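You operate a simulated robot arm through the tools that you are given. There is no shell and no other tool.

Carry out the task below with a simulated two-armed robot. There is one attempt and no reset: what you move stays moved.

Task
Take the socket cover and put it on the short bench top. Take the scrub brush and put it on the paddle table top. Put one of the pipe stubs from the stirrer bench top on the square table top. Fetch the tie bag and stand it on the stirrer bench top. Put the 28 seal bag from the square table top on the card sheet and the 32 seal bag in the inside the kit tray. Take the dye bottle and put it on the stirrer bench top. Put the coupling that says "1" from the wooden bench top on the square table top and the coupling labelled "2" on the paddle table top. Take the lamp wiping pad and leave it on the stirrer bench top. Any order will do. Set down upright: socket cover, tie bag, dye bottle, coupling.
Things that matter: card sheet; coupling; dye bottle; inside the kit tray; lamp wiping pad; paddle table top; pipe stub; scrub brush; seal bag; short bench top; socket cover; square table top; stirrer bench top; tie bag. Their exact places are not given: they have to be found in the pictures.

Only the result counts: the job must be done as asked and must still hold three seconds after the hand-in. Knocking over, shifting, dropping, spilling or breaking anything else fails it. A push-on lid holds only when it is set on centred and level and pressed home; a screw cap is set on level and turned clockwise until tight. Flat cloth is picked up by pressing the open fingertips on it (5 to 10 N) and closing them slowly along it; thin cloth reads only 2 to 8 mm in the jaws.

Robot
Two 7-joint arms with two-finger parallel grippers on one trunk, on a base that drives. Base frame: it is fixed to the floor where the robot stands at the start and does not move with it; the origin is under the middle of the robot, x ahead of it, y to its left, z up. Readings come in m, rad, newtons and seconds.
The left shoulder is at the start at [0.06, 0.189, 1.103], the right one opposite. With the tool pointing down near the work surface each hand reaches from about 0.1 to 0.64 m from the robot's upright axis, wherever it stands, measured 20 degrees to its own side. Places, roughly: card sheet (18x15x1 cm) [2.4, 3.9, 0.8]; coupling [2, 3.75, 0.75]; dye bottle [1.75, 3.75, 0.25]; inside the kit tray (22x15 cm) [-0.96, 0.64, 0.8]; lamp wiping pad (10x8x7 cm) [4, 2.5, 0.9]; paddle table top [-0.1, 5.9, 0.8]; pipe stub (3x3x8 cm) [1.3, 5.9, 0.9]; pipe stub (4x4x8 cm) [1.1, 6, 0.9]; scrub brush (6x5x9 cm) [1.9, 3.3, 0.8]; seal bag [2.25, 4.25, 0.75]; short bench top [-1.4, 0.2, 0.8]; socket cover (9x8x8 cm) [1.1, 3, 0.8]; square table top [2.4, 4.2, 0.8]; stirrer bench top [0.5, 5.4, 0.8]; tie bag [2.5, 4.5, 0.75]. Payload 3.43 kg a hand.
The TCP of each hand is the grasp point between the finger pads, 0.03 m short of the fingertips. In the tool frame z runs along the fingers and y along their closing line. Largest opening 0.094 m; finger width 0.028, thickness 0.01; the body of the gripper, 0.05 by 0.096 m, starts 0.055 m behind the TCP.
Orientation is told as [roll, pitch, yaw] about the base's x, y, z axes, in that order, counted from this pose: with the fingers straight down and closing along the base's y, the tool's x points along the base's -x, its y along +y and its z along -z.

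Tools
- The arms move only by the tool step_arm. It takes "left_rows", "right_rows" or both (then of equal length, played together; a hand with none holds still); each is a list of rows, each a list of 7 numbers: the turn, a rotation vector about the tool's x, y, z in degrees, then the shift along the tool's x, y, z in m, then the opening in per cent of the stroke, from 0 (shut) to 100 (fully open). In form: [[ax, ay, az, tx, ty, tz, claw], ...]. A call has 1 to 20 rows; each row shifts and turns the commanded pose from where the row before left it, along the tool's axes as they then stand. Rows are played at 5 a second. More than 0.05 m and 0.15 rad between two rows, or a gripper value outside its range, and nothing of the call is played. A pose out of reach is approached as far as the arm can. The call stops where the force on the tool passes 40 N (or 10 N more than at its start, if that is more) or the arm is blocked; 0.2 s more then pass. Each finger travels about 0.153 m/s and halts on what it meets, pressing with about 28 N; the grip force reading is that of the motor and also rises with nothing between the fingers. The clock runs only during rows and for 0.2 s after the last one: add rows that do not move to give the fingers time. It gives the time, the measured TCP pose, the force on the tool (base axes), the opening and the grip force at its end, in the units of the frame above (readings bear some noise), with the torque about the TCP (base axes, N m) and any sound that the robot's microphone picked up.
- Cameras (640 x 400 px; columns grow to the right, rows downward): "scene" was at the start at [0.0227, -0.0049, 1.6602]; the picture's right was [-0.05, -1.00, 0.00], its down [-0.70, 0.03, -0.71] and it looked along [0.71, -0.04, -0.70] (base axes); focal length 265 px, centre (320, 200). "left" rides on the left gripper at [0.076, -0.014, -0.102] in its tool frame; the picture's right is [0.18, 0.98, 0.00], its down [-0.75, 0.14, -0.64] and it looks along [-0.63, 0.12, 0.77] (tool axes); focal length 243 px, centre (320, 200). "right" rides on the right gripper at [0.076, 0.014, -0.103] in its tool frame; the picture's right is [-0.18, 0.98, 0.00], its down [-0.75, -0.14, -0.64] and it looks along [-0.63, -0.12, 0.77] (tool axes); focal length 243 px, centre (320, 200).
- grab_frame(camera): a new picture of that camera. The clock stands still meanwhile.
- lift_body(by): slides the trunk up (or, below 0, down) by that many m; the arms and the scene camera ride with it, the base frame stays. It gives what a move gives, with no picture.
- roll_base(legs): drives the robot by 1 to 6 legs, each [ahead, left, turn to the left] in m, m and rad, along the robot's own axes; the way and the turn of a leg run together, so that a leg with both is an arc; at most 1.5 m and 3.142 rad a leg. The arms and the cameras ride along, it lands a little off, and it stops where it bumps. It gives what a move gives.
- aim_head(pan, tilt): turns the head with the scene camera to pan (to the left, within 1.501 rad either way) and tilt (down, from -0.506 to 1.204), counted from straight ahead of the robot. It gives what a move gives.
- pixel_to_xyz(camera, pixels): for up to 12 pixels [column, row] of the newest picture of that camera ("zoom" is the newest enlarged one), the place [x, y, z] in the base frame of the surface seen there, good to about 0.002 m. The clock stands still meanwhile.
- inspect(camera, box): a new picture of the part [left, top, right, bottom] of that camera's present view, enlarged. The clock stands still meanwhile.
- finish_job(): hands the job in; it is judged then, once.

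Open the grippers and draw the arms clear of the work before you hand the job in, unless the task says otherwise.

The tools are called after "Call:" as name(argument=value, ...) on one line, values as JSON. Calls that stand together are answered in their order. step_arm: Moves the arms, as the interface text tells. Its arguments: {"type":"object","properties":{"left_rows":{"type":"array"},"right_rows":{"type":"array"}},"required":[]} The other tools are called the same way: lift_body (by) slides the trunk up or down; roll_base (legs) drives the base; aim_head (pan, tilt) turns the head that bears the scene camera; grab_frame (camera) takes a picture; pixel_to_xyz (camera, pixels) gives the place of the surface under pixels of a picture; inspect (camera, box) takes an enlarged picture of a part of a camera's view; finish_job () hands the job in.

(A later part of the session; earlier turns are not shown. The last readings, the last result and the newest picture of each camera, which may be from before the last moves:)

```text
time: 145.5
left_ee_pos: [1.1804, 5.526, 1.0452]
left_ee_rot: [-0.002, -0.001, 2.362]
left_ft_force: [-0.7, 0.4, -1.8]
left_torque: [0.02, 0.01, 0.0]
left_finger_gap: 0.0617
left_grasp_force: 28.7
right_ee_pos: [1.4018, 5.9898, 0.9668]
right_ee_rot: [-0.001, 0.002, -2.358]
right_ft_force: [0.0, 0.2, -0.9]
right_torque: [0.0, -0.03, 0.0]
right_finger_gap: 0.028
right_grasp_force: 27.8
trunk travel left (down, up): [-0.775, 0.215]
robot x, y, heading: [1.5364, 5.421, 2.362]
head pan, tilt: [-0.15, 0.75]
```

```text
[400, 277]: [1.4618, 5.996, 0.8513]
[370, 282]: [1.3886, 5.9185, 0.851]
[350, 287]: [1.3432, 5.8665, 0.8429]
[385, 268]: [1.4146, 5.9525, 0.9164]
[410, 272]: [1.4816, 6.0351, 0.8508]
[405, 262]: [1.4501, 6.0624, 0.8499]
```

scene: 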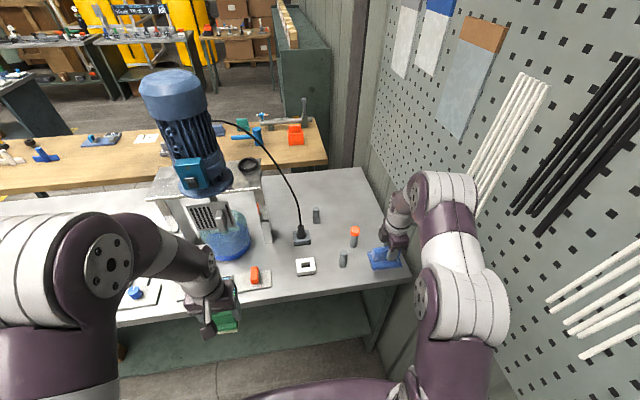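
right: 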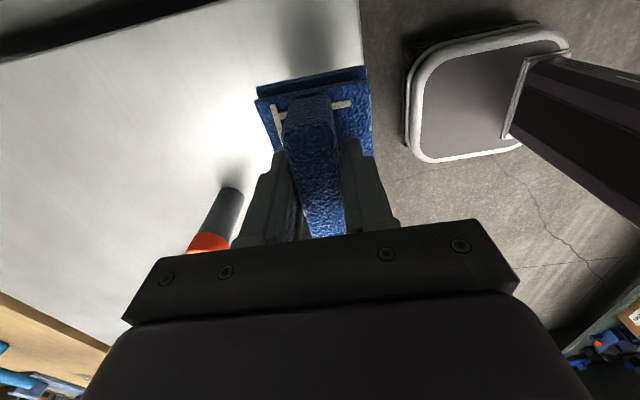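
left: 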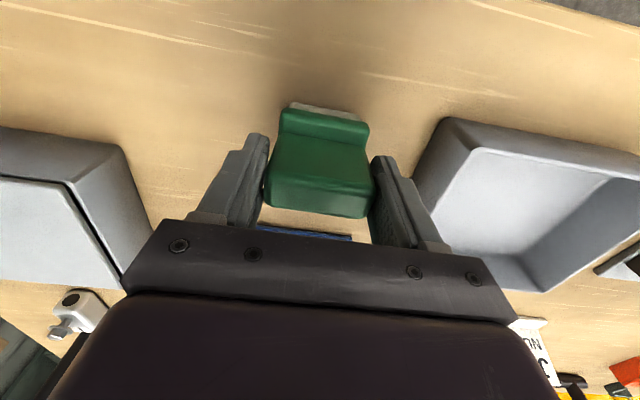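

The pad's front edge is right at the bench edge (n≈3.20), so I move it 0.035 m further in, then lower gently.

Call:
step_arm(right_rows=[[0, 0, 0, 0.005, -0.035, 0, 0], [0, 0, 0, 0, 0, 0.025, 0], [0, 0, 0, 0, 0, 0.02, 0], [0, 0, 0, 0, 0, 0, 0], [0, 0, 0, 0, 0, 0.004, 0], [0, 0, 0, 0, 0, 0.003, 0], [0, 0, 0, 0, 0, 0, 0]])

Call:
grab_frame(camera="right")

Call:
inspect(camera="scene", box=[300, 190, 460, 290])

```text
time: 147.1
left_ee_pos: [1.1818, 5.5256, 1.045]
left_ee_rot: [0.0, -0.001, 2.363]
left_ft_force: [0.1, -0.8, 0.4]
left_torque: [-0.05, -0.02, -0.01]
left_finger_gap: 0.0616
left_grasp_force: 27.9
right_ee_pos: [1.38, 6.0191, 0.9146]
right_ee_rot: [0.001, 0.0, -2.357]
right_ft_force: [0.2, 0.7, -1.5]
right_torque: [-0.01, -0.03, -0.03]
right_finger_gap: 0.0277
right_grasp_force: 27.6
trunk travel left (down, up): [-0.775, 0.215]
robot x, y, heading: [1.5351, 5.4203, 2.361]
head pan, tilt: [-0.15, 0.75]
```

```text
taken
```

right: 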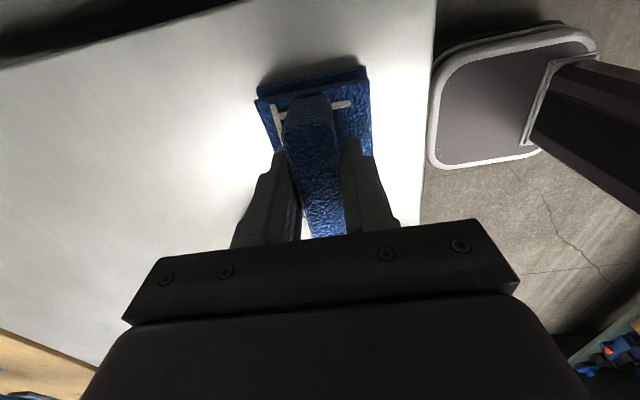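

```text
4.00 times, centred on (380, 240) of scene
```

zoom: 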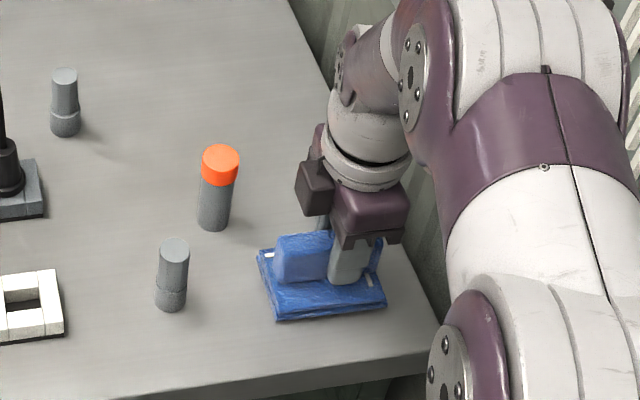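

No contact yet (force −1.5 N). I lower in 2 mm steps until it touches.

Call:
step_arm(right_rows=[[0, 0, 0, 0, 0, 0.002, 0], [0, 0, 0, 0, 0, 0.002, 0], [0, 0, 0, 0, 0, 0, 0]])

Call:
step_arm(right_rows=[[0, 0, 0, 0, 0, 0.002, 0], [0, 0, 0, 0, 0, 0.001, 0], [0, 0, 0, 0, 0, 0, 0]])

```text
time: 147.9
left_ee_pos: [1.1812, 5.5263, 1.0456]
left_ee_rot: [0.001, 0.0, 2.364]
left_ft_force: [-0.3, 0.5, -1.0]
left_torque: [-0.02, -0.01, -0.02]
left_finger_gap: 0.0616
left_grasp_force: 27.4
right_ee_pos: [1.3808, 6.0179, 0.9109]
right_ee_rot: [0.0, -0.001, -2.357]
right_ft_force: [0.6, 1.0, 2.1]
right_torque: [-0.07, 0.08, -0.04]
right_finger_gap: 0.0279
right_grasp_force: 27.9
trunk travel left (down, up): [-0.775, 0.215]
robot x, y, heading: [1.536, 5.4248, 2.368]
head pan, tilt: [-0.15, 0.75]
```

```text
time: 148.7
left_ee_pos: [1.1809, 5.5239, 1.0447]
left_ee_rot: [0.001, -0.001, 2.364]
left_ft_force: [0.1, 1.0, -0.8]
left_torque: [0.02, 0.0, 0.04]
left_finger_gap: 0.0614
left_grasp_force: 28.3
right_ee_pos: [1.3804, 6.018, 0.9107]
right_ee_rot: [-0.008, 0.0, -2.357]
right_ft_force: [1.0, 7.1, 23.8]
right_torque: [-0.21, 0.23, -0.06]
right_finger_gap: 0.0278
right_grasp_force: 28.3
trunk travel left (down, up): [-0.775, 0.215]
robot x, y, heading: [1.5368, 5.4218, 2.363]
head pan, tilt: [-0.15, 0.75]
```

The pad touches the top (23.8 N). I ease up 2 mm, open the fingers and lift away.

Call:
step_arm(right_rows=[[0, 0, 0, 0, 0, -0.0025, 0], [0, 0, 0, 0, 0, 0, 40], [0, 0, 0, 0, 0, 0, 60], [0, 0, 0, 0, 0, 0, 70], [0, 0, 0, 0, 0, 0, 70], [0, 0, 0, 0, 0, -0.03, 70], [0, 0, 0, 0, 0, -0.04, 70], [0, 0, 0, 0, 0, -0.04, 100], [0, 0, 0, 0, 0, -0.04, 100]])

Call:
inspect(camera="scene", box=[300, 190, 460, 290])

Call:
grab_frame(camera="right")

```text
time: 150.7
left_ee_pos: [1.1807, 5.5252, 1.0457]
left_ee_rot: [0.001, 0.001, 2.364]
left_ft_force: [0.9, 0.5, -0.4]
left_torque: [0.02, -0.02, -0.04]
left_finger_gap: 0.0617
left_grasp_force: 27.3
right_ee_pos: [1.3804, 6.016, 1.0602]
right_ee_rot: [0.001, 0.001, -2.36]
right_ft_force: [-0.5, 0.2, 0.3]
right_torque: [0.01, -0.01, 0.01]
right_finger_gap: 0.0938
right_grasp_force: 0.1
trunk travel left (down, up): [-0.775, 0.215]
robot x, y, heading: [1.5408, 5.4199, 2.365]
head pan, tilt: [-0.15, 0.75]
```

```text
4.00 times, centred on (380, 240) of scene
```

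zoom: 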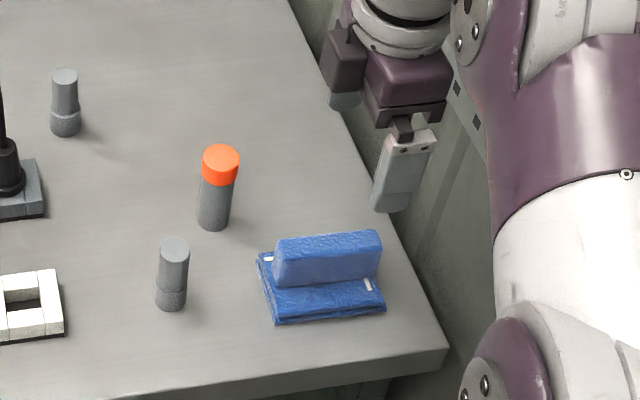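

```text
taken
```

right: 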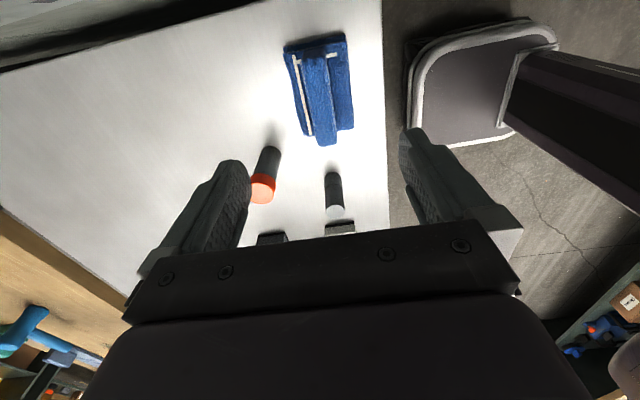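

The pad stands well. Next the grey stub in front: I measure it exactly.

Call:
pixel_to_xyz(camera="zoom", pixels=[[174, 247], [172, 265], [170, 300], [158, 295], [184, 295], [62, 75]])

Call:
pixel_to_xyz(camera="right", pixels=[[334, 208], [334, 190], [332, 178]])

```text
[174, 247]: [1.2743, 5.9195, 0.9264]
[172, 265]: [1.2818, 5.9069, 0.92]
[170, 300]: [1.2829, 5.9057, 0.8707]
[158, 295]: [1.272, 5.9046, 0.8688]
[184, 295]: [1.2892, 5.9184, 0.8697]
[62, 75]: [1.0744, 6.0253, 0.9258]
```

```text
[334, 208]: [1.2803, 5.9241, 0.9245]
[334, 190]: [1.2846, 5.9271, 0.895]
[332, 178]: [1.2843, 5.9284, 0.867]
```

The stub's centre is about (1.274, 5.917), top z 0.926. I move the right hand above it and lower partway, then check.

Call:
step_arm(right_rows=[[0, 0, 0, -0.0483, -0.0017, 0, 100], [0, 0, 0, -0.0483, -0.0017, 0, 100], [0, 0, 0, -0.0483, -0.0017, 0, 100], [0, 0, 0, 0, 0, 0.03, 100], [0, 0, 0, 0, 0, 0.03, 100], [0, 0, 0, 0, 0, 0, 100]])

Call:
grab_frame(camera="right")

Call:
inspect(camera="scene", box=[300, 190, 460, 290])

```text
time: 152.1
left_ee_pos: [1.1795, 5.5259, 1.0448]
left_ee_rot: [0.0, 0.0, 2.364]
left_ft_force: [-0.6, -0.1, -0.3]
left_torque: [0.0, 0.03, 0.0]
left_finger_gap: 0.0615
left_grasp_force: 28.1
right_ee_pos: [1.2748, 5.9185, 0.9985]
right_ee_rot: [-0.001, 0.0, -2.357]
right_ft_force: [0.1, -0.2, -0.1]
right_torque: [0.0, 0.02, 0.0]
right_finger_gap: 0.094
right_grasp_force: 0.0
trunk travel left (down, up): [-0.775, 0.215]
robot x, y, heading: [1.5354, 5.4215, 2.361]
head pan, tilt: [-0.15, 0.75]
```

```text
taken
```

right: 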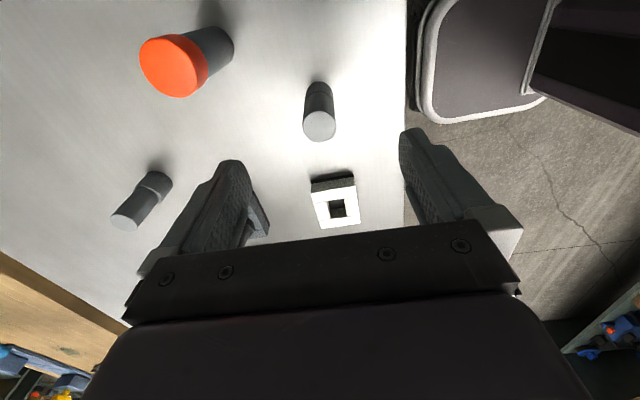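

```text
4.00 times, centred on (380, 240) of scene
```

zoom: 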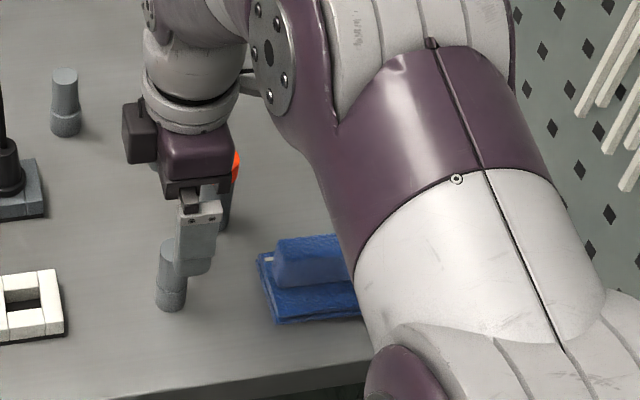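

Aligned. I lower to TCP z≈0.90 and close on the stub.

Call:
step_arm(right_rows=[[0, 0, 0, 0, 0, 0.035, 100], [0, 0, 0, 0, 0, 0.035, 100], [0, 0, 0, 0, 0, 0.027, 100], [0, 0, 0, 0, 0, 0, 100], [0, 0, 0, 0, 0, 0, 60], [0, 0, 0, 0, 0, 0, 35], [0, 0, 0, 0, 0, 0, 10], [0, 0, 0, 0, 0, 0, 10], [0, 0, 0, 0, 0, 0, 10]])

Call:
grab_frame(camera="right")

```text
time: 154.1
left_ee_pos: [1.1806, 5.5263, 1.0452]
left_ee_rot: [0.002, 0.0, 2.363]
left_ft_force: [0.1, -0.5, -1.2]
left_torque: [-0.01, 0.01, 0.0]
left_finger_gap: 0.0615
left_grasp_force: 27.8
right_ee_pos: [1.2738, 5.9182, 0.9033]
right_ee_rot: [0.0, 0.0, -2.357]
right_ft_force: [1.2, -0.1, -0.4]
right_torque: [-0.02, -0.01, -0.01]
right_finger_gap: 0.0265
right_grasp_force: 28.2
trunk travel left (down, up): [-0.775, 0.215]
robot x, y, heading: [1.5334, 5.4183, 2.361]
head pan, tilt: [-0.15, 0.75]
```

```text
taken
```

right: 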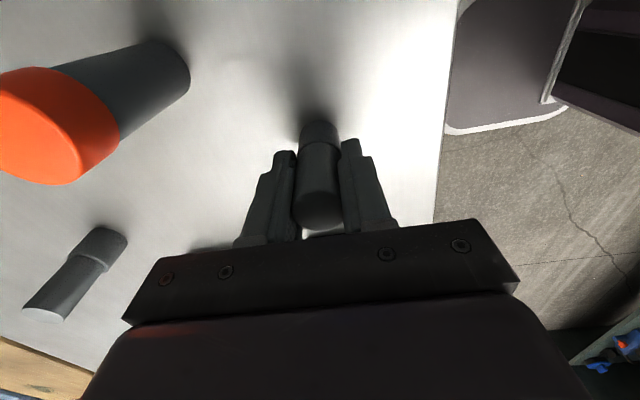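

The stub is held (26.5 mm). I lift it, draw back, then back the base up and turn to face the square table.

Call:
step_arm(right_rows=[[0, 0, 0, 0, 0, -0.03, 10], [0, 0, 0, 0, 0, -0.04, 10], [0, 0, 0, 0, 0, -0.045, 10], [0, 0, 0, 0, 0, -0.045, 10], [0, 0, 0, 0, 0.045, 0, 10], [0, 0, 0, 0, 0.045, 0, 10], [0, 0, 0, 0, 0.045, 0, 10], [0, 0, 0, 0, 0.045, 0, 10]])

Call:
roll_base(legs=[[-0.4, 0.2, 0], [0, 0, -3.13]])

Call:
aim_head(pan=0.0, tilt=0.7)

Call:
grab_frame(camera="scene")

```text
time: 155.9
left_ee_pos: [1.1813, 5.5252, 1.0455]
left_ee_rot: [0.0, -0.002, 2.363]
left_ft_force: [0.1, -0.4, -1.3]
left_torque: [0.0, -0.01, 0.0]
left_finger_gap: 0.0618
left_grasp_force: 27.7
right_ee_pos: [1.4003, 5.7898, 1.0641]
right_ee_rot: [-0.002, 0.0, -2.36]
right_ft_force: [0.0, 0.3, -0.3]
right_torque: [0.01, 0.02, 0.01]
right_finger_gap: 0.0265
right_grasp_force: 28.0
trunk travel left (down, up): [-0.775, 0.215]
robot x, y, heading: [1.5401, 5.4218, 2.364]
head pan, tilt: [-0.15, 0.75]
```

```text
time: 165.9
left_ee_pos: [2.0388, 4.9032, 1.0448]
left_ee_rot: [0.001, -0.002, -0.745]
left_ft_force: [-0.6, 0.3, -0.6]
left_torque: [-0.01, -0.01, -0.02]
left_finger_gap: 0.0616
left_grasp_force: 28.6
right_ee_pos: [1.8296, 4.6301, 1.0645]
right_ee_rot: [0.0, 0.0, 0.816]
right_ft_force: [0.6, -0.8, -0.4]
right_torque: [0.0, 0.0, 0.01]
right_finger_gap: 0.0263
right_grasp_force: 28.3
trunk travel left (down, up): [-0.775, 0.215]
robot x, y, heading: [1.681, 4.9954, -0.752]
head pan, tilt: [-0.15, 0.75]
```

```text
time: 166.6
left_ee_pos: [2.04, 4.9038, 1.0444]
left_ee_rot: [-0.001, 0.0, -0.747]
left_ft_force: [0.4, 0.5, -0.4]
left_torque: [0.01, -0.02, 0.0]
left_finger_gap: 0.0619
left_grasp_force: 28.1
right_ee_pos: [1.8295, 4.6304, 1.0641]
right_ee_rot: [0.001, 0.0, 0.815]
right_ft_force: [0.4, 0.3, -0.4]
right_torque: [-0.02, 0.0, -0.01]
right_finger_gap: 0.0262
right_grasp_force: 28.0
trunk travel left (down, up): [-0.775, 0.215]
robot x, y, heading: [1.6798, 4.9952, -0.749]
head pan, tilt: [0.0, 0.7]
```

```text
taken
```

scene: 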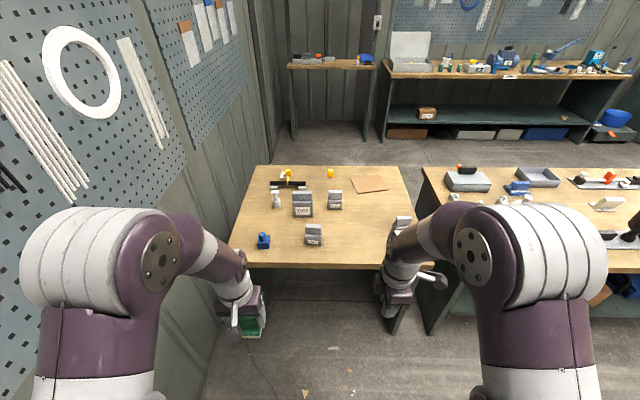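

The bags' labels face this side. I zoom in to read them.

Call:
inspect(camera="scene", box=[240, 155, 430, 275])

Call:
inspect(camera="scene", box=[280, 180, 350, 250])

Call:
inspect(camera="scene", box=[380, 160, 640, 300])

```text
3.33 times, centred on (335, 215) of scene
```

zoom: 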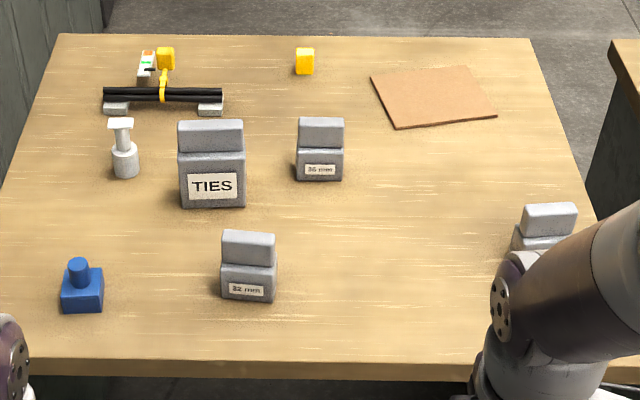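

```text
5.71 times, centred on (315, 215) of scene
```

zoom: 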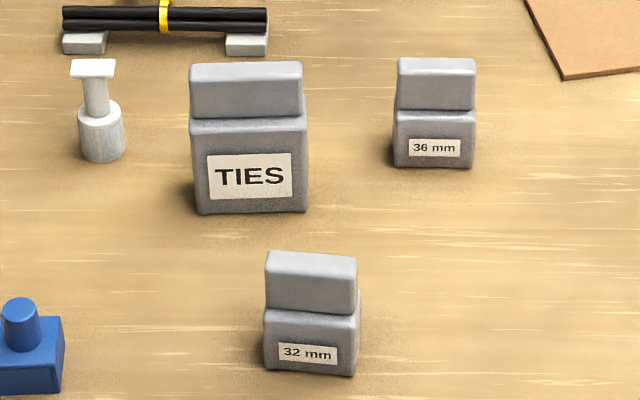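

```text
2.46 times, centred on (510, 230) of scene
```

zoom: 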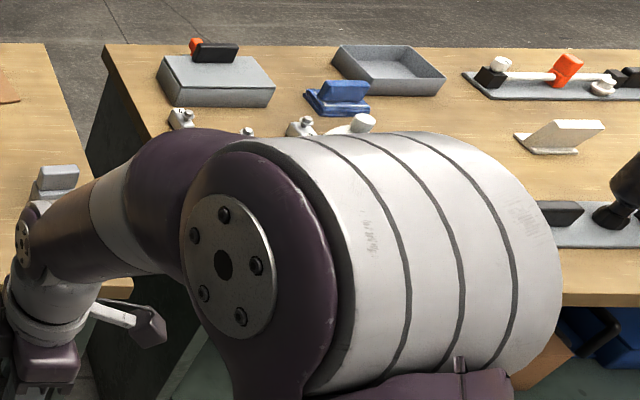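

Labels: TIES, 36 mm, 32 mm here; the fourth bag at right should be 28 mm. I straighten up and drive closer to place the stub on the free area of the square table.

Call:
roll_base(legs=[[0.38, 0, -0.036]])

Call:
grab_frame(camera="scene")

Call:
grab_frame(camera="right")

```text
time: 169.0
left_ee_pos: [2.3068, 4.6325, 1.0446]
left_ee_rot: [-0.001, 0.002, -0.781]
left_ft_force: [-0.4, -1.2, -0.9]
left_torque: [-0.03, 0.01, 0.04]
left_finger_gap: 0.0618
left_grasp_force: 28.0
right_ee_pos: [2.0868, 4.3682, 1.0635]
right_ee_rot: [-0.002, -0.001, 0.78]
right_ft_force: [0.1, -0.1, 0.0]
right_torque: [0.0, -0.03, 0.01]
right_finger_gap: 0.0265
right_grasp_force: 28.0
trunk travel left (down, up): [-0.775, 0.215]
robot x, y, heading: [1.9525, 4.7364, -0.779]
head pan, tilt: [0.0, 0.7]
```

```text
taken
```

scene: 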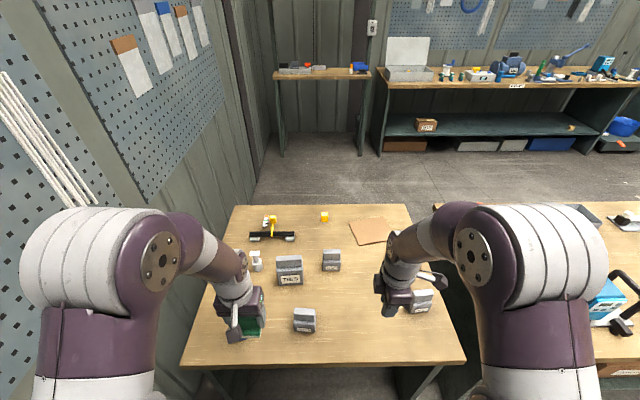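

```text
taken
```

right: 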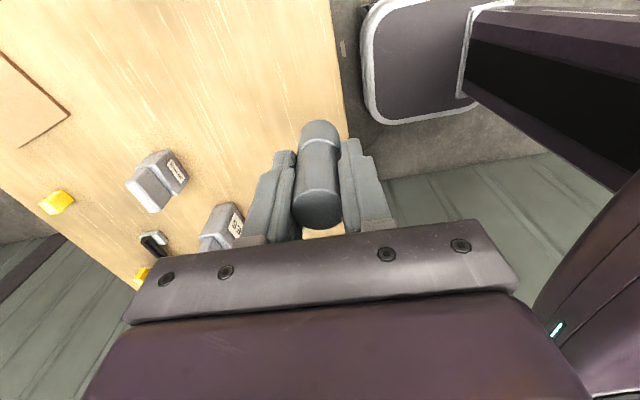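

I move the stub 0.19 m inward and lower toward the table top (z≈0.750, so TCP≈0.803 at contact).

Call:
step_arm(right_rows=[[0, 0, 0, 0, -0.0475, 0, 10], [0, 0, 0, 0, -0.0475, 0, 10], [0, 0, 0, 0, -0.0475, 0, 10], [0, 0, 0, 0, -0.0475, 0, 10], [0, 0, 0, 0, 0, 0.04, 10], [0, 0, 0, 0, 0, 0.04, 10], [0, 0, 0, 0, 0, 0.04, 10], [0, 0, 0, 0, 0, 0.04, 10], [0, 0, 0, 0, 0, 0.04, 10], [0, 0, 0, 0, 0, 0.04, 10], [0, 0, 0, 0, 0, 0.012, 10], [0, 0, 0, 0, 0, 0, 10]])

Call:
grab_frame(camera="right")

Call:
grab_frame(camera="scene")

```text
time: 171.6
left_ee_pos: [2.3076, 4.6315, 1.045]
left_ee_rot: [0.0, -0.001, -0.781]
left_ft_force: [0.5, 0.4, -1.5]
left_torque: [0.03, 0.0, -0.01]
left_finger_gap: 0.0614
left_grasp_force: 28.2
right_ee_pos: [2.2218, 4.2295, 0.8109]
right_ee_rot: [-0.001, 0.0, 0.78]
right_ft_force: [0.6, 0.7, -0.7]
right_torque: [-0.02, 0.01, 0.03]
right_finger_gap: 0.0265
right_grasp_force: 28.3
trunk travel left (down, up): [-0.775, 0.215]
robot x, y, heading: [1.9529, 4.735, -0.784]
head pan, tilt: [0.0, 0.7]
```

```text
taken
```

right: 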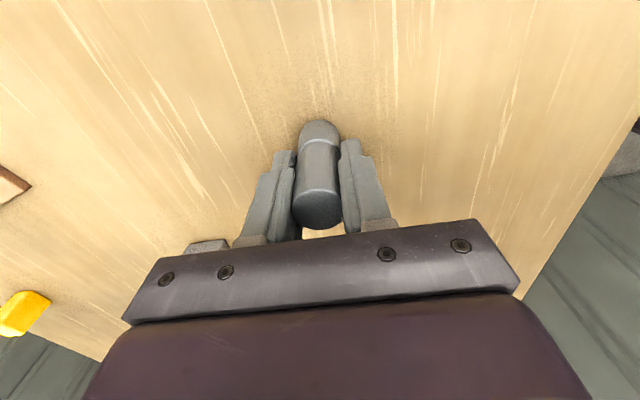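

```text
taken
```

scene: 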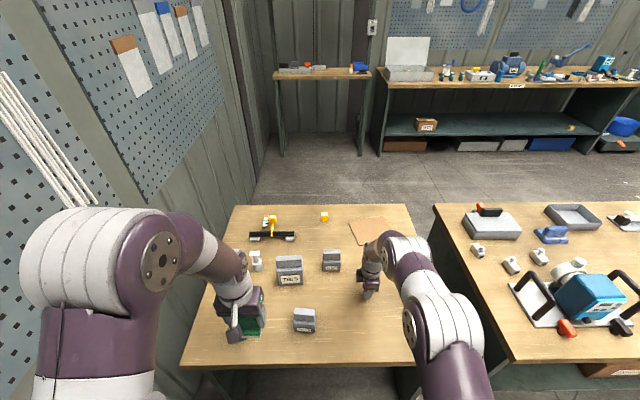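

Nearly down; I lower in 2 mm steps and feel for contact.

Call:
step_arm(right_rows=[[0, 0, 0, 0, 0, 0.003, 10], [0, 0, 0, 0, 0, 0.002, 10], [0, 0, 0, 0, 0, 0, 10]])

Call:
step_arm(right_rows=[[0, 0, 0, 0, 0, 0.002, 10], [0, 0, 0, 0, 0, 0.001, 10], [0, 0, 0, 0, 0, 0, 10]])

```text
time: 172.4
left_ee_pos: [2.3083, 4.6315, 1.0453]
left_ee_rot: [-0.001, 0.001, -0.781]
left_ft_force: [0.3, 0.1, -1.3]
left_torque: [0.0, 0.01, -0.04]
left_finger_gap: 0.0614
left_grasp_force: 27.9
right_ee_pos: [2.2218, 4.2326, 0.8059]
right_ee_rot: [0.0, 0.001, 0.78]
right_ft_force: [-0.9, 0.3, -0.6]
right_torque: [-0.01, 0.0, -0.01]
right_finger_gap: 0.0266
right_grasp_force: 27.5
trunk travel left (down, up): [-0.775, 0.215]
robot x, y, heading: [1.9503, 4.7355, -0.778]
head pan, tilt: [0.0, 0.7]
```

```text
time: 173.2
left_ee_pos: [2.3068, 4.6316, 1.0445]
left_ee_rot: [0.001, 0.0, -0.783]
left_ft_force: [0.2, 1.2, -1.4]
left_torque: [0.02, 0.01, 0.04]
left_finger_gap: 0.0613
left_grasp_force: 28.1
right_ee_pos: [2.2203, 4.2317, 0.8051]
right_ee_rot: [-0.003, 0.0, 0.78]
right_ft_force: [-1.2, -0.4, 5.2]
right_torque: [0.03, 0.13, 0.02]
right_finger_gap: 0.0266
right_grasp_force: 28.0
trunk travel left (down, up): [-0.775, 0.215]
robot x, y, heading: [1.9506, 4.7398, -0.777]
head pan, tilt: [0.0, 0.7]
```

Contact at 5 N. I release the stub and lift straight up, then check it stands.

Call:
step_arm(right_rows=[[0, 0, 0, 0, 0, -0.0005, 10], [0, 0, 0, 0, 0, 0, 40], [0, 0, 0, 0, 0, 0, 60], [0, 0, 0, 0, 0, 0, 60], [0, 0, 0, 0, 0, -0.03, 60], [0, 0, 0, 0, 0, -0.04, 60], [0, 0, 0, 0, 0, -0.045, 60], [0, 0, 0, 0, 0, -0.045, 100], [0, 0, 0, 0, 0, -0.045, 100], [0, 0, 0, 0, 0.045, -0.02, 100], [0, 0, 0, 0, 0.045, 0, 100], [0, 0, 0, 0, 0.045, 0, 100], [0, 0, 0, 0, 0.045, 0, 100]])

Call:
grab_frame(camera="right")

Call:
aim_head(pan=-0.5, tilt=0.7)

Call:
grab_frame(camera="scene")

Call:
inspect(camera="scene", box=[290, 180, 450, 290])

```text
time: 176.0
left_ee_pos: [2.3053, 4.6319, 1.0458]
left_ee_rot: [0.0, -0.003, -0.781]
left_ft_force: [0.1, -0.7, -1.2]
left_torque: [0.0, -0.01, -0.05]
left_finger_gap: 0.0614
left_grasp_force: 28.0
right_ee_pos: [2.0924, 4.3616, 1.031]
right_ee_rot: [-0.002, 0.0, 0.78]
right_ft_force: [0.5, -0.1, -0.2]
right_torque: [-0.03, -0.03, 0.0]
right_finger_gap: 0.0941
right_grasp_force: 0.0
trunk travel left (down, up): [-0.775, 0.215]
robot x, y, heading: [1.9516, 4.7381, -0.789]
head pan, tilt: [0.0, 0.7]
```

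```text
taken
```

right: 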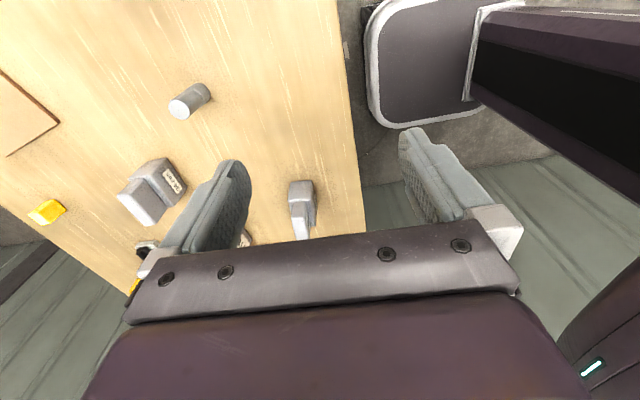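

```text
time: 176.9
left_ee_pos: [2.3067, 4.6315, 1.0444]
left_ee_rot: [0.001, 0.0, -0.782]
left_ft_force: [-0.9, -0.4, -0.8]
left_torque: [0.0, 0.02, 0.02]
left_finger_gap: 0.0615
left_grasp_force: 28.1
right_ee_pos: [2.0935, 4.359, 1.031]
right_ee_rot: [0.0, -0.002, 0.78]
right_ft_force: [-0.2, 0.1, -0.5]
right_torque: [0.03, 0.0, 0.03]
right_finger_gap: 0.0939
right_grasp_force: 0.0
trunk travel left (down, up): [-0.775, 0.215]
robot x, y, heading: [1.954, 4.7339, -0.783]
head pan, tilt: [-0.499, 0.7]
```

```text
taken
```

scene: 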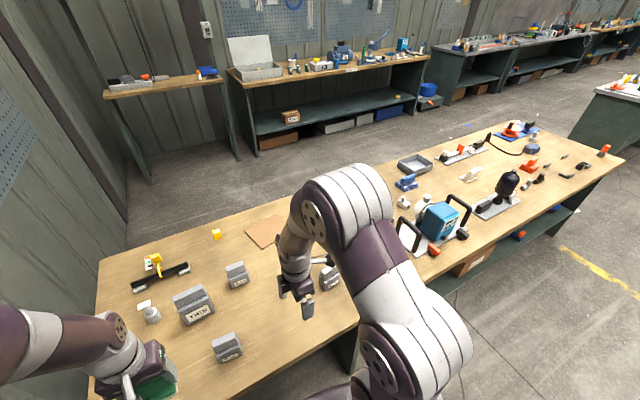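

```text
3.64 times, centred on (370, 235) of scene
```

zoom: 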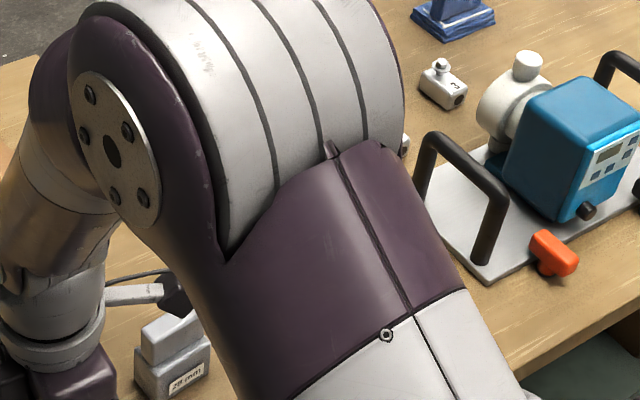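

The stub stands. I measure the wooden bench's left edge and pump board from here.

Call:
pixel_to_xyz(camera="scene", pixels=[[560, 217], [500, 255], [470, 272], [620, 175], [403, 202], [412, 232], [466, 208], [440, 218], [380, 215], [330, 278], [345, 340]])

Call:
inspect(camera="scene", box=[380, 130, 640, 290])

```text
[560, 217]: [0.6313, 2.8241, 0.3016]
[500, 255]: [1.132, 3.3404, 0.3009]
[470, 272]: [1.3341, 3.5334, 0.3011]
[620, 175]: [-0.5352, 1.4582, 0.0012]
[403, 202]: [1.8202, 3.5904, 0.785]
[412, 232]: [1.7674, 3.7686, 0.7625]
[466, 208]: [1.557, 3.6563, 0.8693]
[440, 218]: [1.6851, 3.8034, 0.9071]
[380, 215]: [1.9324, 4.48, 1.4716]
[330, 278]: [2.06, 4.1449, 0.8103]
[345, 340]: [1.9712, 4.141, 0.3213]
```

```text
2.46 times, centred on (510, 210) of scene
```

zoom: 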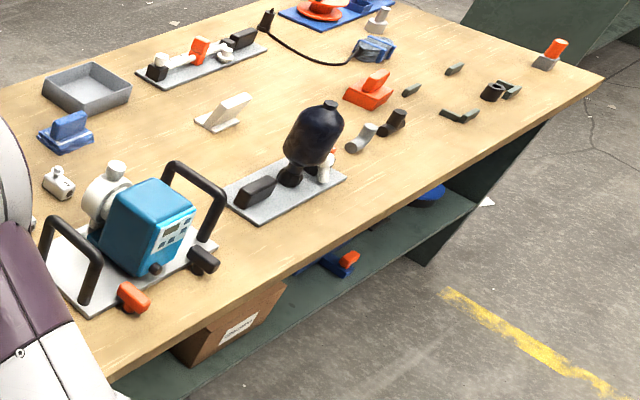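

The dye bottle is still hidden; first I take the brush to the paddle table. I back off, turn to face along the benches, and reverse along the corridor to its left end.

Call:
roll_base(legs=[[-0.38, 0, 0], [0, 0, 1.57], [-1.1, 0, 0], [-1.1, 0, 0]])

Call:
aim_head(pan=1.2, tilt=0.6)

Call:
grab_frame(camera="scene")

```text
time: 193.6
left_ee_pos: [0.2303, 3.7735, 1.0447]
left_ee_rot: [-0.001, 0.002, 0.796]
left_ft_force: [-0.5, -0.2, -0.9]
left_torque: [0.02, 0.01, 0.0]
left_finger_gap: 0.0616
left_grasp_force: 28.7
right_ee_pos: [0.5047, 3.5628, 1.0312]
right_ee_rot: [0.001, -0.001, 2.36]
right_ft_force: [0.8, -0.2, -0.1]
right_torque: [0.01, 0.0, 0.0]
right_finger_gap: 0.0939
right_grasp_force: 0.1
trunk travel left (down, up): [-0.775, 0.215]
robot x, y, heading: [0.1295, 3.4163, 0.796]
head pan, tilt: [-0.499, 0.7]
```

```text
time: 195.3
left_ee_pos: [0.2299, 3.7743, 1.0455]
left_ee_rot: [0.0, 0.001, 0.796]
left_ft_force: [0.4, -0.2, 0.0]
left_torque: [0.04, -0.02, -0.02]
left_finger_gap: 0.0616
left_grasp_force: 27.6
right_ee_pos: [0.5047, 3.5631, 1.0305]
right_ee_rot: [0.0, 0.0, 2.359]
right_ft_force: [-0.6, -0.1, 0.9]
right_torque: [0.01, 0.0, 0.0]
right_finger_gap: 0.0939
right_grasp_force: 0.0
trunk travel left (down, up): [-0.775, 0.215]
robot x, y, heading: [0.1322, 3.4187, 0.802]
head pan, tilt: [1.201, 0.6]
```

```text
taken
```

scene: 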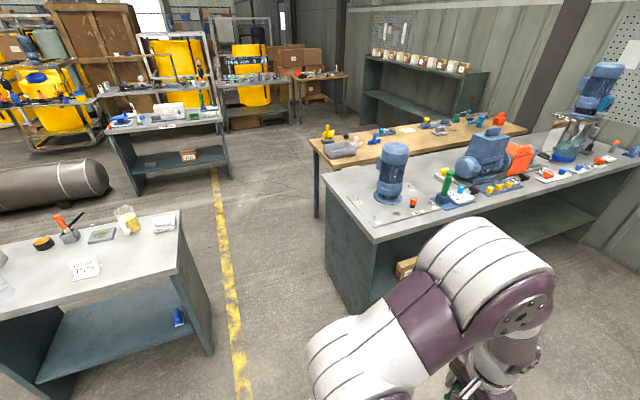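

There's a wide passage between the small table and the stirrer bench. I measure it.

Call:
pixel_to_xyz(camera="scene", pixels=[[180, 212], [213, 352], [182, 272], [333, 275], [322, 175], [310, 140], [316, 215], [318, 165], [232, 180], [370, 300], [360, 115], [430, 122]])

Call:
inspect(camera="scene", box=[290, 90, 530, 220])

```text
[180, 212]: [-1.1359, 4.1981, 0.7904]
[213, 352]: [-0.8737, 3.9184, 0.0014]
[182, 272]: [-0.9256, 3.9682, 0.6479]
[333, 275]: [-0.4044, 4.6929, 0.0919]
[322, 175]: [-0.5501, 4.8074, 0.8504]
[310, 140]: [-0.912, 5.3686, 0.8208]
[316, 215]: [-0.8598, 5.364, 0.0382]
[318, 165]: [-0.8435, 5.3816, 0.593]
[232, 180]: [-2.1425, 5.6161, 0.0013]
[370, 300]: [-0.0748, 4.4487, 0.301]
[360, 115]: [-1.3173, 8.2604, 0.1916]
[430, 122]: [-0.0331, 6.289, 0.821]
```

```text
2.67 times, centred on (410, 155) of scene
```

zoom: 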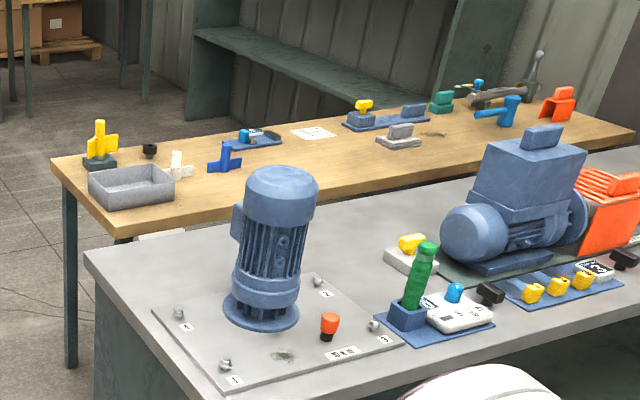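

I turn to face the passage, drive through it at d≈2.6 to the area behind the paddle table, and look.

Call:
roll_base(legs=[[0, 0, 1.556], [0, -0.1, 0], [1.4, 0, 0], [1.3, 0, 0]])

Call:
aim_head(pan=-1.2, tilt=0.6)

Call:
grab_frame(camera="scene")

```text
time: 213.0
left_ee_pos: [-1.9827, 5.5949, 1.0447]
left_ee_rot: [-0.001, 0.0, 2.299]
left_ft_force: [0.4, -0.1, -1.2]
left_torque: [-0.02, 0.01, 0.0]
left_finger_gap: 0.0614
left_grasp_force: 27.6
right_ee_pos: [-1.754, 5.8536, 1.0298]
right_ee_rot: [-0.001, 0.001, -2.422]
right_ft_force: [-0.6, -0.4, 0.8]
right_torque: [-0.04, -0.01, 0.01]
right_finger_gap: 0.0941
right_grasp_force: 0.0
trunk travel left (down, up): [-0.775, 0.215]
robot x, y, heading: [-1.6368, 5.4731, 2.301]
head pan, tilt: [1.201, 0.6]
```

```text
time: 215.2
left_ee_pos: [-1.9839, 5.5951, 1.0447]
left_ee_rot: [0.0, 0.0, 2.301]
left_ft_force: [0.2, -0.1, -0.6]
left_torque: [-0.01, -0.03, 0.0]
left_finger_gap: 0.0615
left_grasp_force: 28.0
right_ee_pos: [-1.7541, 5.8537, 1.0314]
right_ee_rot: [0.0, 0.0, -2.421]
right_ft_force: [-0.1, 0.5, 0.2]
right_torque: [0.0, 0.0, 0.02]
right_finger_gap: 0.0942
right_grasp_force: 0.0
trunk travel left (down, up): [-0.775, 0.215]
robot x, y, heading: [-1.6348, 5.4693, 2.301]
head pan, tilt: [-1.201, 0.6]
```

```text
taken
```

scene: 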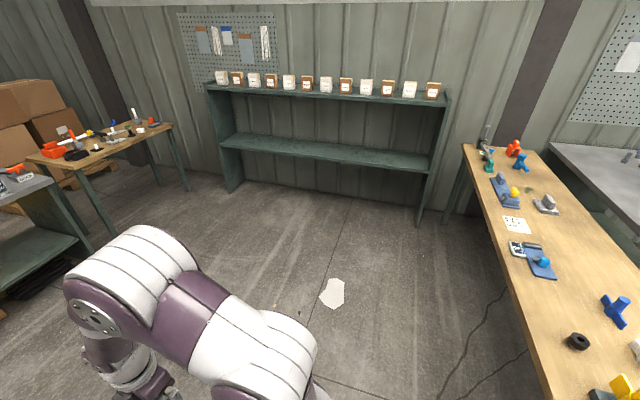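

Plenty of open floor here. I measure the scrap on the floor and the paddle table's free areas.

Call:
pixel_to_xyz(camera="scene", pixels=[[333, 293], [320, 297], [345, 285], [415, 225], [540, 220], [600, 280], [570, 210], [530, 265], [490, 230], [515, 223], [580, 340], [617, 305]])

Call:
inspect(camera="scene", box=[440, 120, 640, 400])

```text
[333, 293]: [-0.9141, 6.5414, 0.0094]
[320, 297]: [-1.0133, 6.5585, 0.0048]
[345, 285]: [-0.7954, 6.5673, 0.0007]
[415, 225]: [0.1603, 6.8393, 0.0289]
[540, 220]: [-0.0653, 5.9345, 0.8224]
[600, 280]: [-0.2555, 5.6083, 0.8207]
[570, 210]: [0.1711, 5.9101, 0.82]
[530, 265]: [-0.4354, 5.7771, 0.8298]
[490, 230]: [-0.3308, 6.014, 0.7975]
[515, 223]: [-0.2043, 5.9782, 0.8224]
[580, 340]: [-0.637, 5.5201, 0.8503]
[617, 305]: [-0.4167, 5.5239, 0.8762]
```

```text
1.43 times, centred on (540, 260) of scene
```

zoom: 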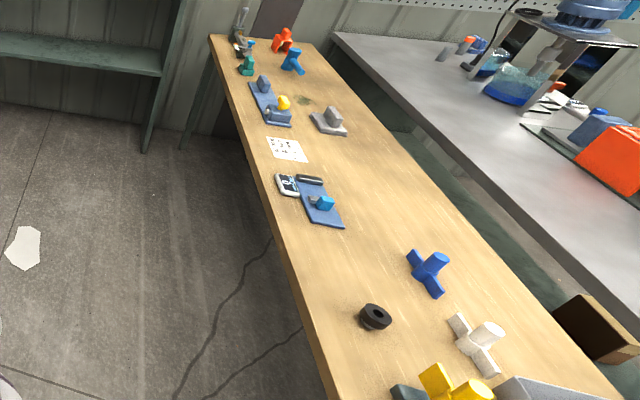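

There's a clear patch between the black ring and the blue board. I turn to face the table and move alongside it.

Call:
roll_base(legs=[[0, 0, -3.086], [0, 0.73, 0]])

Call:
aim_head(pan=0.2, tilt=0.8)

Call:
grab_frame(camera="scene")

```text
time: 226.4
left_ee_pos: [-0.76, 5.8387, 1.0462]
left_ee_rot: [0.0, -0.001, -0.82]
left_ft_force: [0.5, -0.4, -1.2]
left_torque: [-0.02, -0.02, -0.02]
left_finger_gap: 0.0614
left_grasp_force: 28.5
right_ee_pos: [-0.9825, 5.5742, 1.0307]
right_ee_rot: [0.0, 0.0, 0.743]
right_ft_force: [-0.6, -0.1, 0.1]
right_torque: [-0.01, 0.02, 0.0]
right_finger_gap: 0.0938
right_grasp_force: 0.1
trunk travel left (down, up): [-0.775, 0.215]
robot x, y, heading: [-1.1129, 5.9597, -0.816]
head pan, tilt: [-1.201, 0.6]
```

```text
time: 227.9
left_ee_pos: [-0.7596, 5.8398, 1.0446]
left_ee_rot: [0.0, 0.002, -0.819]
left_ft_force: [-0.3, -0.2, -1.6]
left_torque: [-0.02, 0.01, -0.02]
left_finger_gap: 0.0616
left_grasp_force: 28.2
right_ee_pos: [-0.9847, 5.5755, 1.0316]
right_ee_rot: [0.0, 0.0, 0.743]
right_ft_force: [0.3, -0.3, -0.4]
right_torque: [0.01, -0.01, -0.03]
right_finger_gap: 0.0943
right_grasp_force: 0.1
trunk travel left (down, up): [-0.775, 0.215]
robot x, y, heading: [-1.1124, 5.9593, -0.819]
head pan, tilt: [0.201, 0.799]
```

```text
taken
```

scene: 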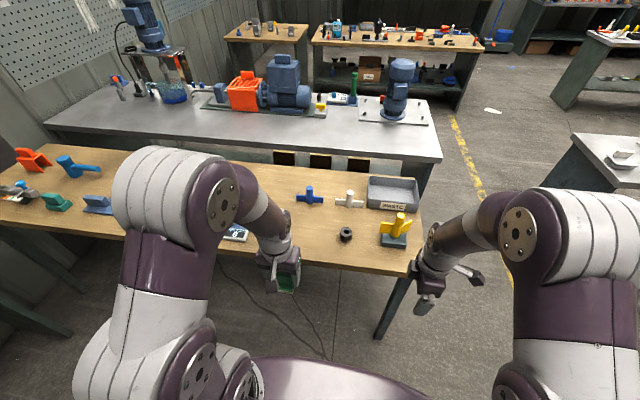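

I measure the ring, blue tap, board and the patch where the brush can go.

Call:
pixel_to_xyz(camera="scene", pixels=[[346, 236], [310, 198], [236, 235], [305, 225], [320, 240], [325, 262], [292, 230], [300, 262], [395, 235], [245, 232]])

```text
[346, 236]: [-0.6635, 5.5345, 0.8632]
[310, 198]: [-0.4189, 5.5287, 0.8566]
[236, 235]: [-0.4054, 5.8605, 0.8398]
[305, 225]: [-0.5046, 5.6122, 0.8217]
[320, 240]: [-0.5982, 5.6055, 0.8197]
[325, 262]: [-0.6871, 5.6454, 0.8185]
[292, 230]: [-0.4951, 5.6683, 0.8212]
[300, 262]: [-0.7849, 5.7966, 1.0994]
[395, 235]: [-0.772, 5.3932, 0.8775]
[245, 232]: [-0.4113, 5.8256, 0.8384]
```

The patch at d≈3.60, n≈4.36 is free. I move 0.1 m closer and straighten.

Call:
roll_base(legs=[[0.1, 0, 0.03]])

```text
time: 229.1
left_ee_pos: [-0.6871, 5.7773, 1.0451]
left_ee_rot: [-0.001, 0.001, -0.791]
left_ft_force: [-0.4, 0.4, -1.6]
left_torque: [0.0, -0.01, 0.03]
left_finger_gap: 0.0617
left_grasp_force: 28.2
right_ee_pos: [-0.9026, 5.5053, 1.0309]
right_ee_rot: [0.0, 0.001, 0.771]
right_ft_force: [0.0, -0.5, 0.2]
right_torque: [0.04, -0.02, 0.03]
right_finger_gap: 0.0939
right_grasp_force: 0.0
trunk travel left (down, up): [-0.775, 0.215]
robot x, y, heading: [-1.0398, 5.8853, -0.794]
head pan, tilt: [0.201, 0.799]
```

I move the brush 0.211 m inward and lower to just above the top.

Call:
step_arm(left_rows=[[0, 0, 0, -0.0422, 0, 0, 20], [0, 0, 0, -0.0422, 0, 0, 20], [0, 0, 0, -0.0422, 0, 0, 20], [0, 0, 0, -0.0422, 0, 0, 20], [0, 0, 0, -0.0422, 0, 0, 20], [0, 0, 0, 0, 0, 0.04, 20], [0, 0, 0, 0, 0, 0.04, 20], [0, 0, 0, 0, 0, 0.04, 20], [0, 0, 0, 0, 0, 0.02, 20], [0, 0, 0, 0, 0, 0, 20]])

Call:
grab_frame(camera="left")

Call:
grab_frame(camera="scene")

```text
time: 231.3
left_ee_pos: [-0.5409, 5.6246, 0.9034]
left_ee_rot: [0.0, 0.0, -0.79]
left_ft_force: [-0.4, 0.4, -2.1]
left_torque: [-0.01, 0.03, 0.02]
left_finger_gap: 0.0614
left_grasp_force: 28.1
right_ee_pos: [-0.9036, 5.5046, 1.0302]
right_ee_rot: [0.0, 0.001, 0.77]
right_ft_force: [-0.5, -0.5, -0.1]
right_torque: [0.02, 0.0, 0.0]
right_finger_gap: 0.0939
right_grasp_force: 0.0
trunk travel left (down, up): [-0.775, 0.215]
robot x, y, heading: [-1.0423, 5.8855, -0.786]
head pan, tilt: [0.201, 0.799]
```

```text
taken
```

left: 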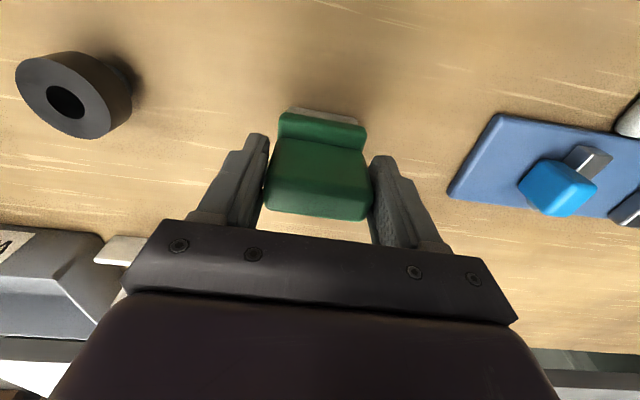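

```text
taken
```

scene: 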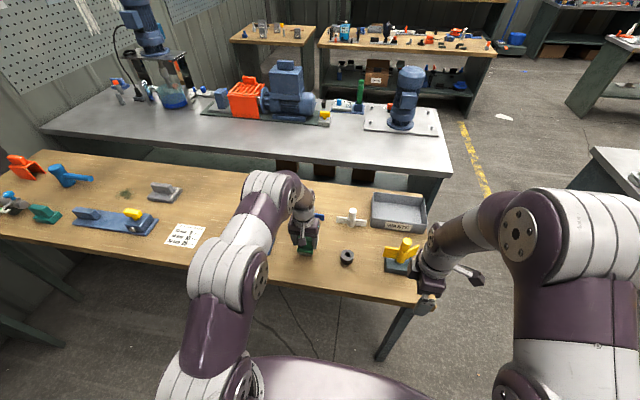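

All clear round the brush. I lower gently to contact.

Call:
step_arm(left_rows=[[0, 0, 0, 0, 0, 0.004, 20], [0, 0, 0, 0, 0, 0.002, 20], [0, 0, 0, 0, 0, 0, 20]])

Call:
step_arm(left_rows=[[0, 0, 0, 0, 0, 0.002, 20], [0, 0, 0, 0, 0, 0, 20]])

```text
time: 232.1
left_ee_pos: [-0.5378, 5.6273, 0.8982]
left_ee_rot: [0.0, -0.002, -0.79]
left_ft_force: [0.1, 0.0, -1.7]
left_torque: [0.02, -0.02, 0.01]
left_finger_gap: 0.0615
left_grasp_force: 28.2
right_ee_pos: [-0.9024, 5.5062, 1.0295]
right_ee_rot: [0.0, 0.0, 0.773]
right_ft_force: [0.4, 0.6, 0.1]
right_torque: [-0.02, -0.01, -0.03]
right_finger_gap: 0.0941
right_grasp_force: 0.0
trunk travel left (down, up): [-0.775, 0.215]
robot x, y, heading: [-1.0405, 5.8844, -0.791]
head pan, tilt: [0.201, 0.799]
```

```text
time: 232.7
left_ee_pos: [-0.5385, 5.6266, 0.8967]
left_ee_rot: [-0.002, 0.0, -0.791]
left_ft_force: [1.0, 0.5, -1.2]
left_torque: [-0.01, -0.03, -0.05]
left_finger_gap: 0.0615
left_grasp_force: 28.0
right_ee_pos: [-0.9026, 5.5056, 1.0306]
right_ee_rot: [0.0, -0.001, 0.771]
right_ft_force: [-0.6, -0.1, 0.3]
right_torque: [-0.01, -0.01, -0.03]
right_finger_gap: 0.0939
right_grasp_force: 0.0
trunk travel left (down, up): [-0.775, 0.215]
robot x, y, heading: [-1.0372, 5.8837, -0.795]
head pan, tilt: [0.201, 0.799]
```

Not touching yet; two more small steps down.

Call:
step_arm(left_rows=[[0, 0, 0, 0, 0, 0.001, 20], [0, 0, 0, 0, 0, 0.001, 20], [0, 0, 0, 0, 0, 0, 20]])

```text
time: 233.5
left_ee_pos: [-0.5382, 5.6265, 0.8957]
left_ee_rot: [-0.001, -0.002, -0.791]
left_ft_force: [-1.5, -1.0, 6.8]
left_torque: [0.0, 0.16, 0.04]
left_finger_gap: 0.0613
left_grasp_force: 27.8
right_ee_pos: [-0.9036, 5.5058, 1.0302]
right_ee_rot: [-0.001, 0.001, 0.771]
right_ft_force: [-0.4, 0.2, -0.1]
right_torque: [0.01, 0.03, -0.03]
right_finger_gap: 0.0939
right_grasp_force: 0.1
trunk travel left (down, up): [-0.775, 0.215]
robot x, y, heading: [-1.0382, 5.8839, -0.793]
head pan, tilt: [0.201, 0.799]
```

Contact (6.8 N). I open, lift straight up, draw back and check.

Call:
step_arm(left_rows=[[0, 0, 0, 0, 0, 0, 50], [0, 0, 0, 0, 0, 0, 80], [0, 0, 0, 0, 0, 0, 95], [0, 0, 0, 0, 0, 0, 95], [0, 0, 0, 0, 0, -0.03, 95], [0, 0, 0, 0, 0, -0.04, 95], [0, 0, 0, 0, 0, -0.045, 95], [0, 0, 0, 0, 0, -0.045, 100], [0, 0, 0, 0.045, 0, 0, 100], [0, 0, 0, 0.045, 0, 0, 100], [0, 0, 0, 0.045, 0, 0, 100], [0, 0, 0, 0.045, 0, 0, 100]])

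Call:
grab_frame(camera="left")

Call:
grab_frame(camera="scene")

```text
time: 236.1
left_ee_pos: [-0.6681, 5.7562, 1.0554]
left_ee_rot: [-0.001, -0.001, -0.79]
left_ft_force: [0.7, -0.2, 0.0]
left_torque: [-0.02, -0.03, 0.03]
left_finger_gap: 0.0938
left_grasp_force: 0.0
right_ee_pos: [-0.905, 5.507, 1.0301]
right_ee_rot: [-0.002, -0.001, 0.772]
right_ft_force: [0.3, -0.3, -0.8]
right_torque: [0.02, 0.0, -0.04]
right_finger_gap: 0.0938
right_grasp_force: 0.1
trunk travel left (down, up): [-0.775, 0.215]
robot x, y, heading: [-1.0407, 5.8817, -0.792]
head pan, tilt: [0.201, 0.799]
```

```text
taken
```

left: 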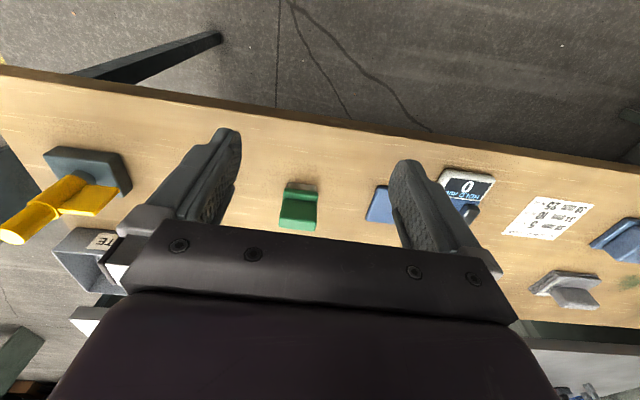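

```text
taken
```

scene: 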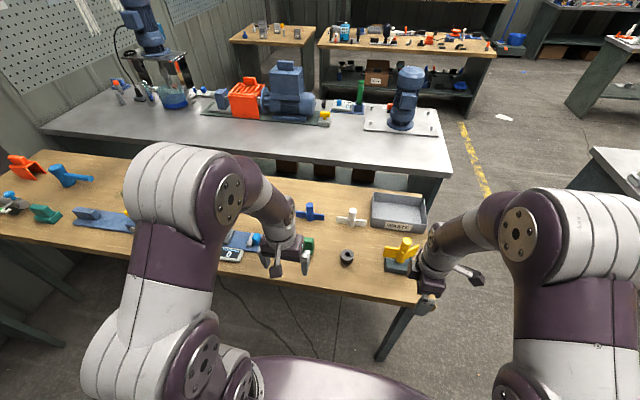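

The brush stands on the paddle table. Now I go back: strafe to the passage, then drive forward to the corridor.

Call:
roll_base(legs=[[-0.1, 0, 0], [0, -0.8, 0.007]])

```text
time: 241.1
left_ee_pos: [-1.3003, 5.2709, 1.0545]
left_ee_rot: [-0.001, 0.0, -0.792]
left_ft_force: [0.9, 0.5, 0.5]
left_torque: [0.0, 0.0, -0.02]
left_finger_gap: 0.094
left_grasp_force: 0.0
right_ee_pos: [-1.5362, 5.0212, 1.0305]
right_ee_rot: [0.001, 0.0, 0.77]
right_ft_force: [-0.2, -0.3, 0.5]
right_torque: [-0.02, 0.01, 0.0]
right_finger_gap: 0.0941
right_grasp_force: 0.0
trunk travel left (down, up): [-0.775, 0.215]
robot x, y, heading: [-1.6675, 5.4022, -0.788]
head pan, tilt: [0.201, 0.799]
```

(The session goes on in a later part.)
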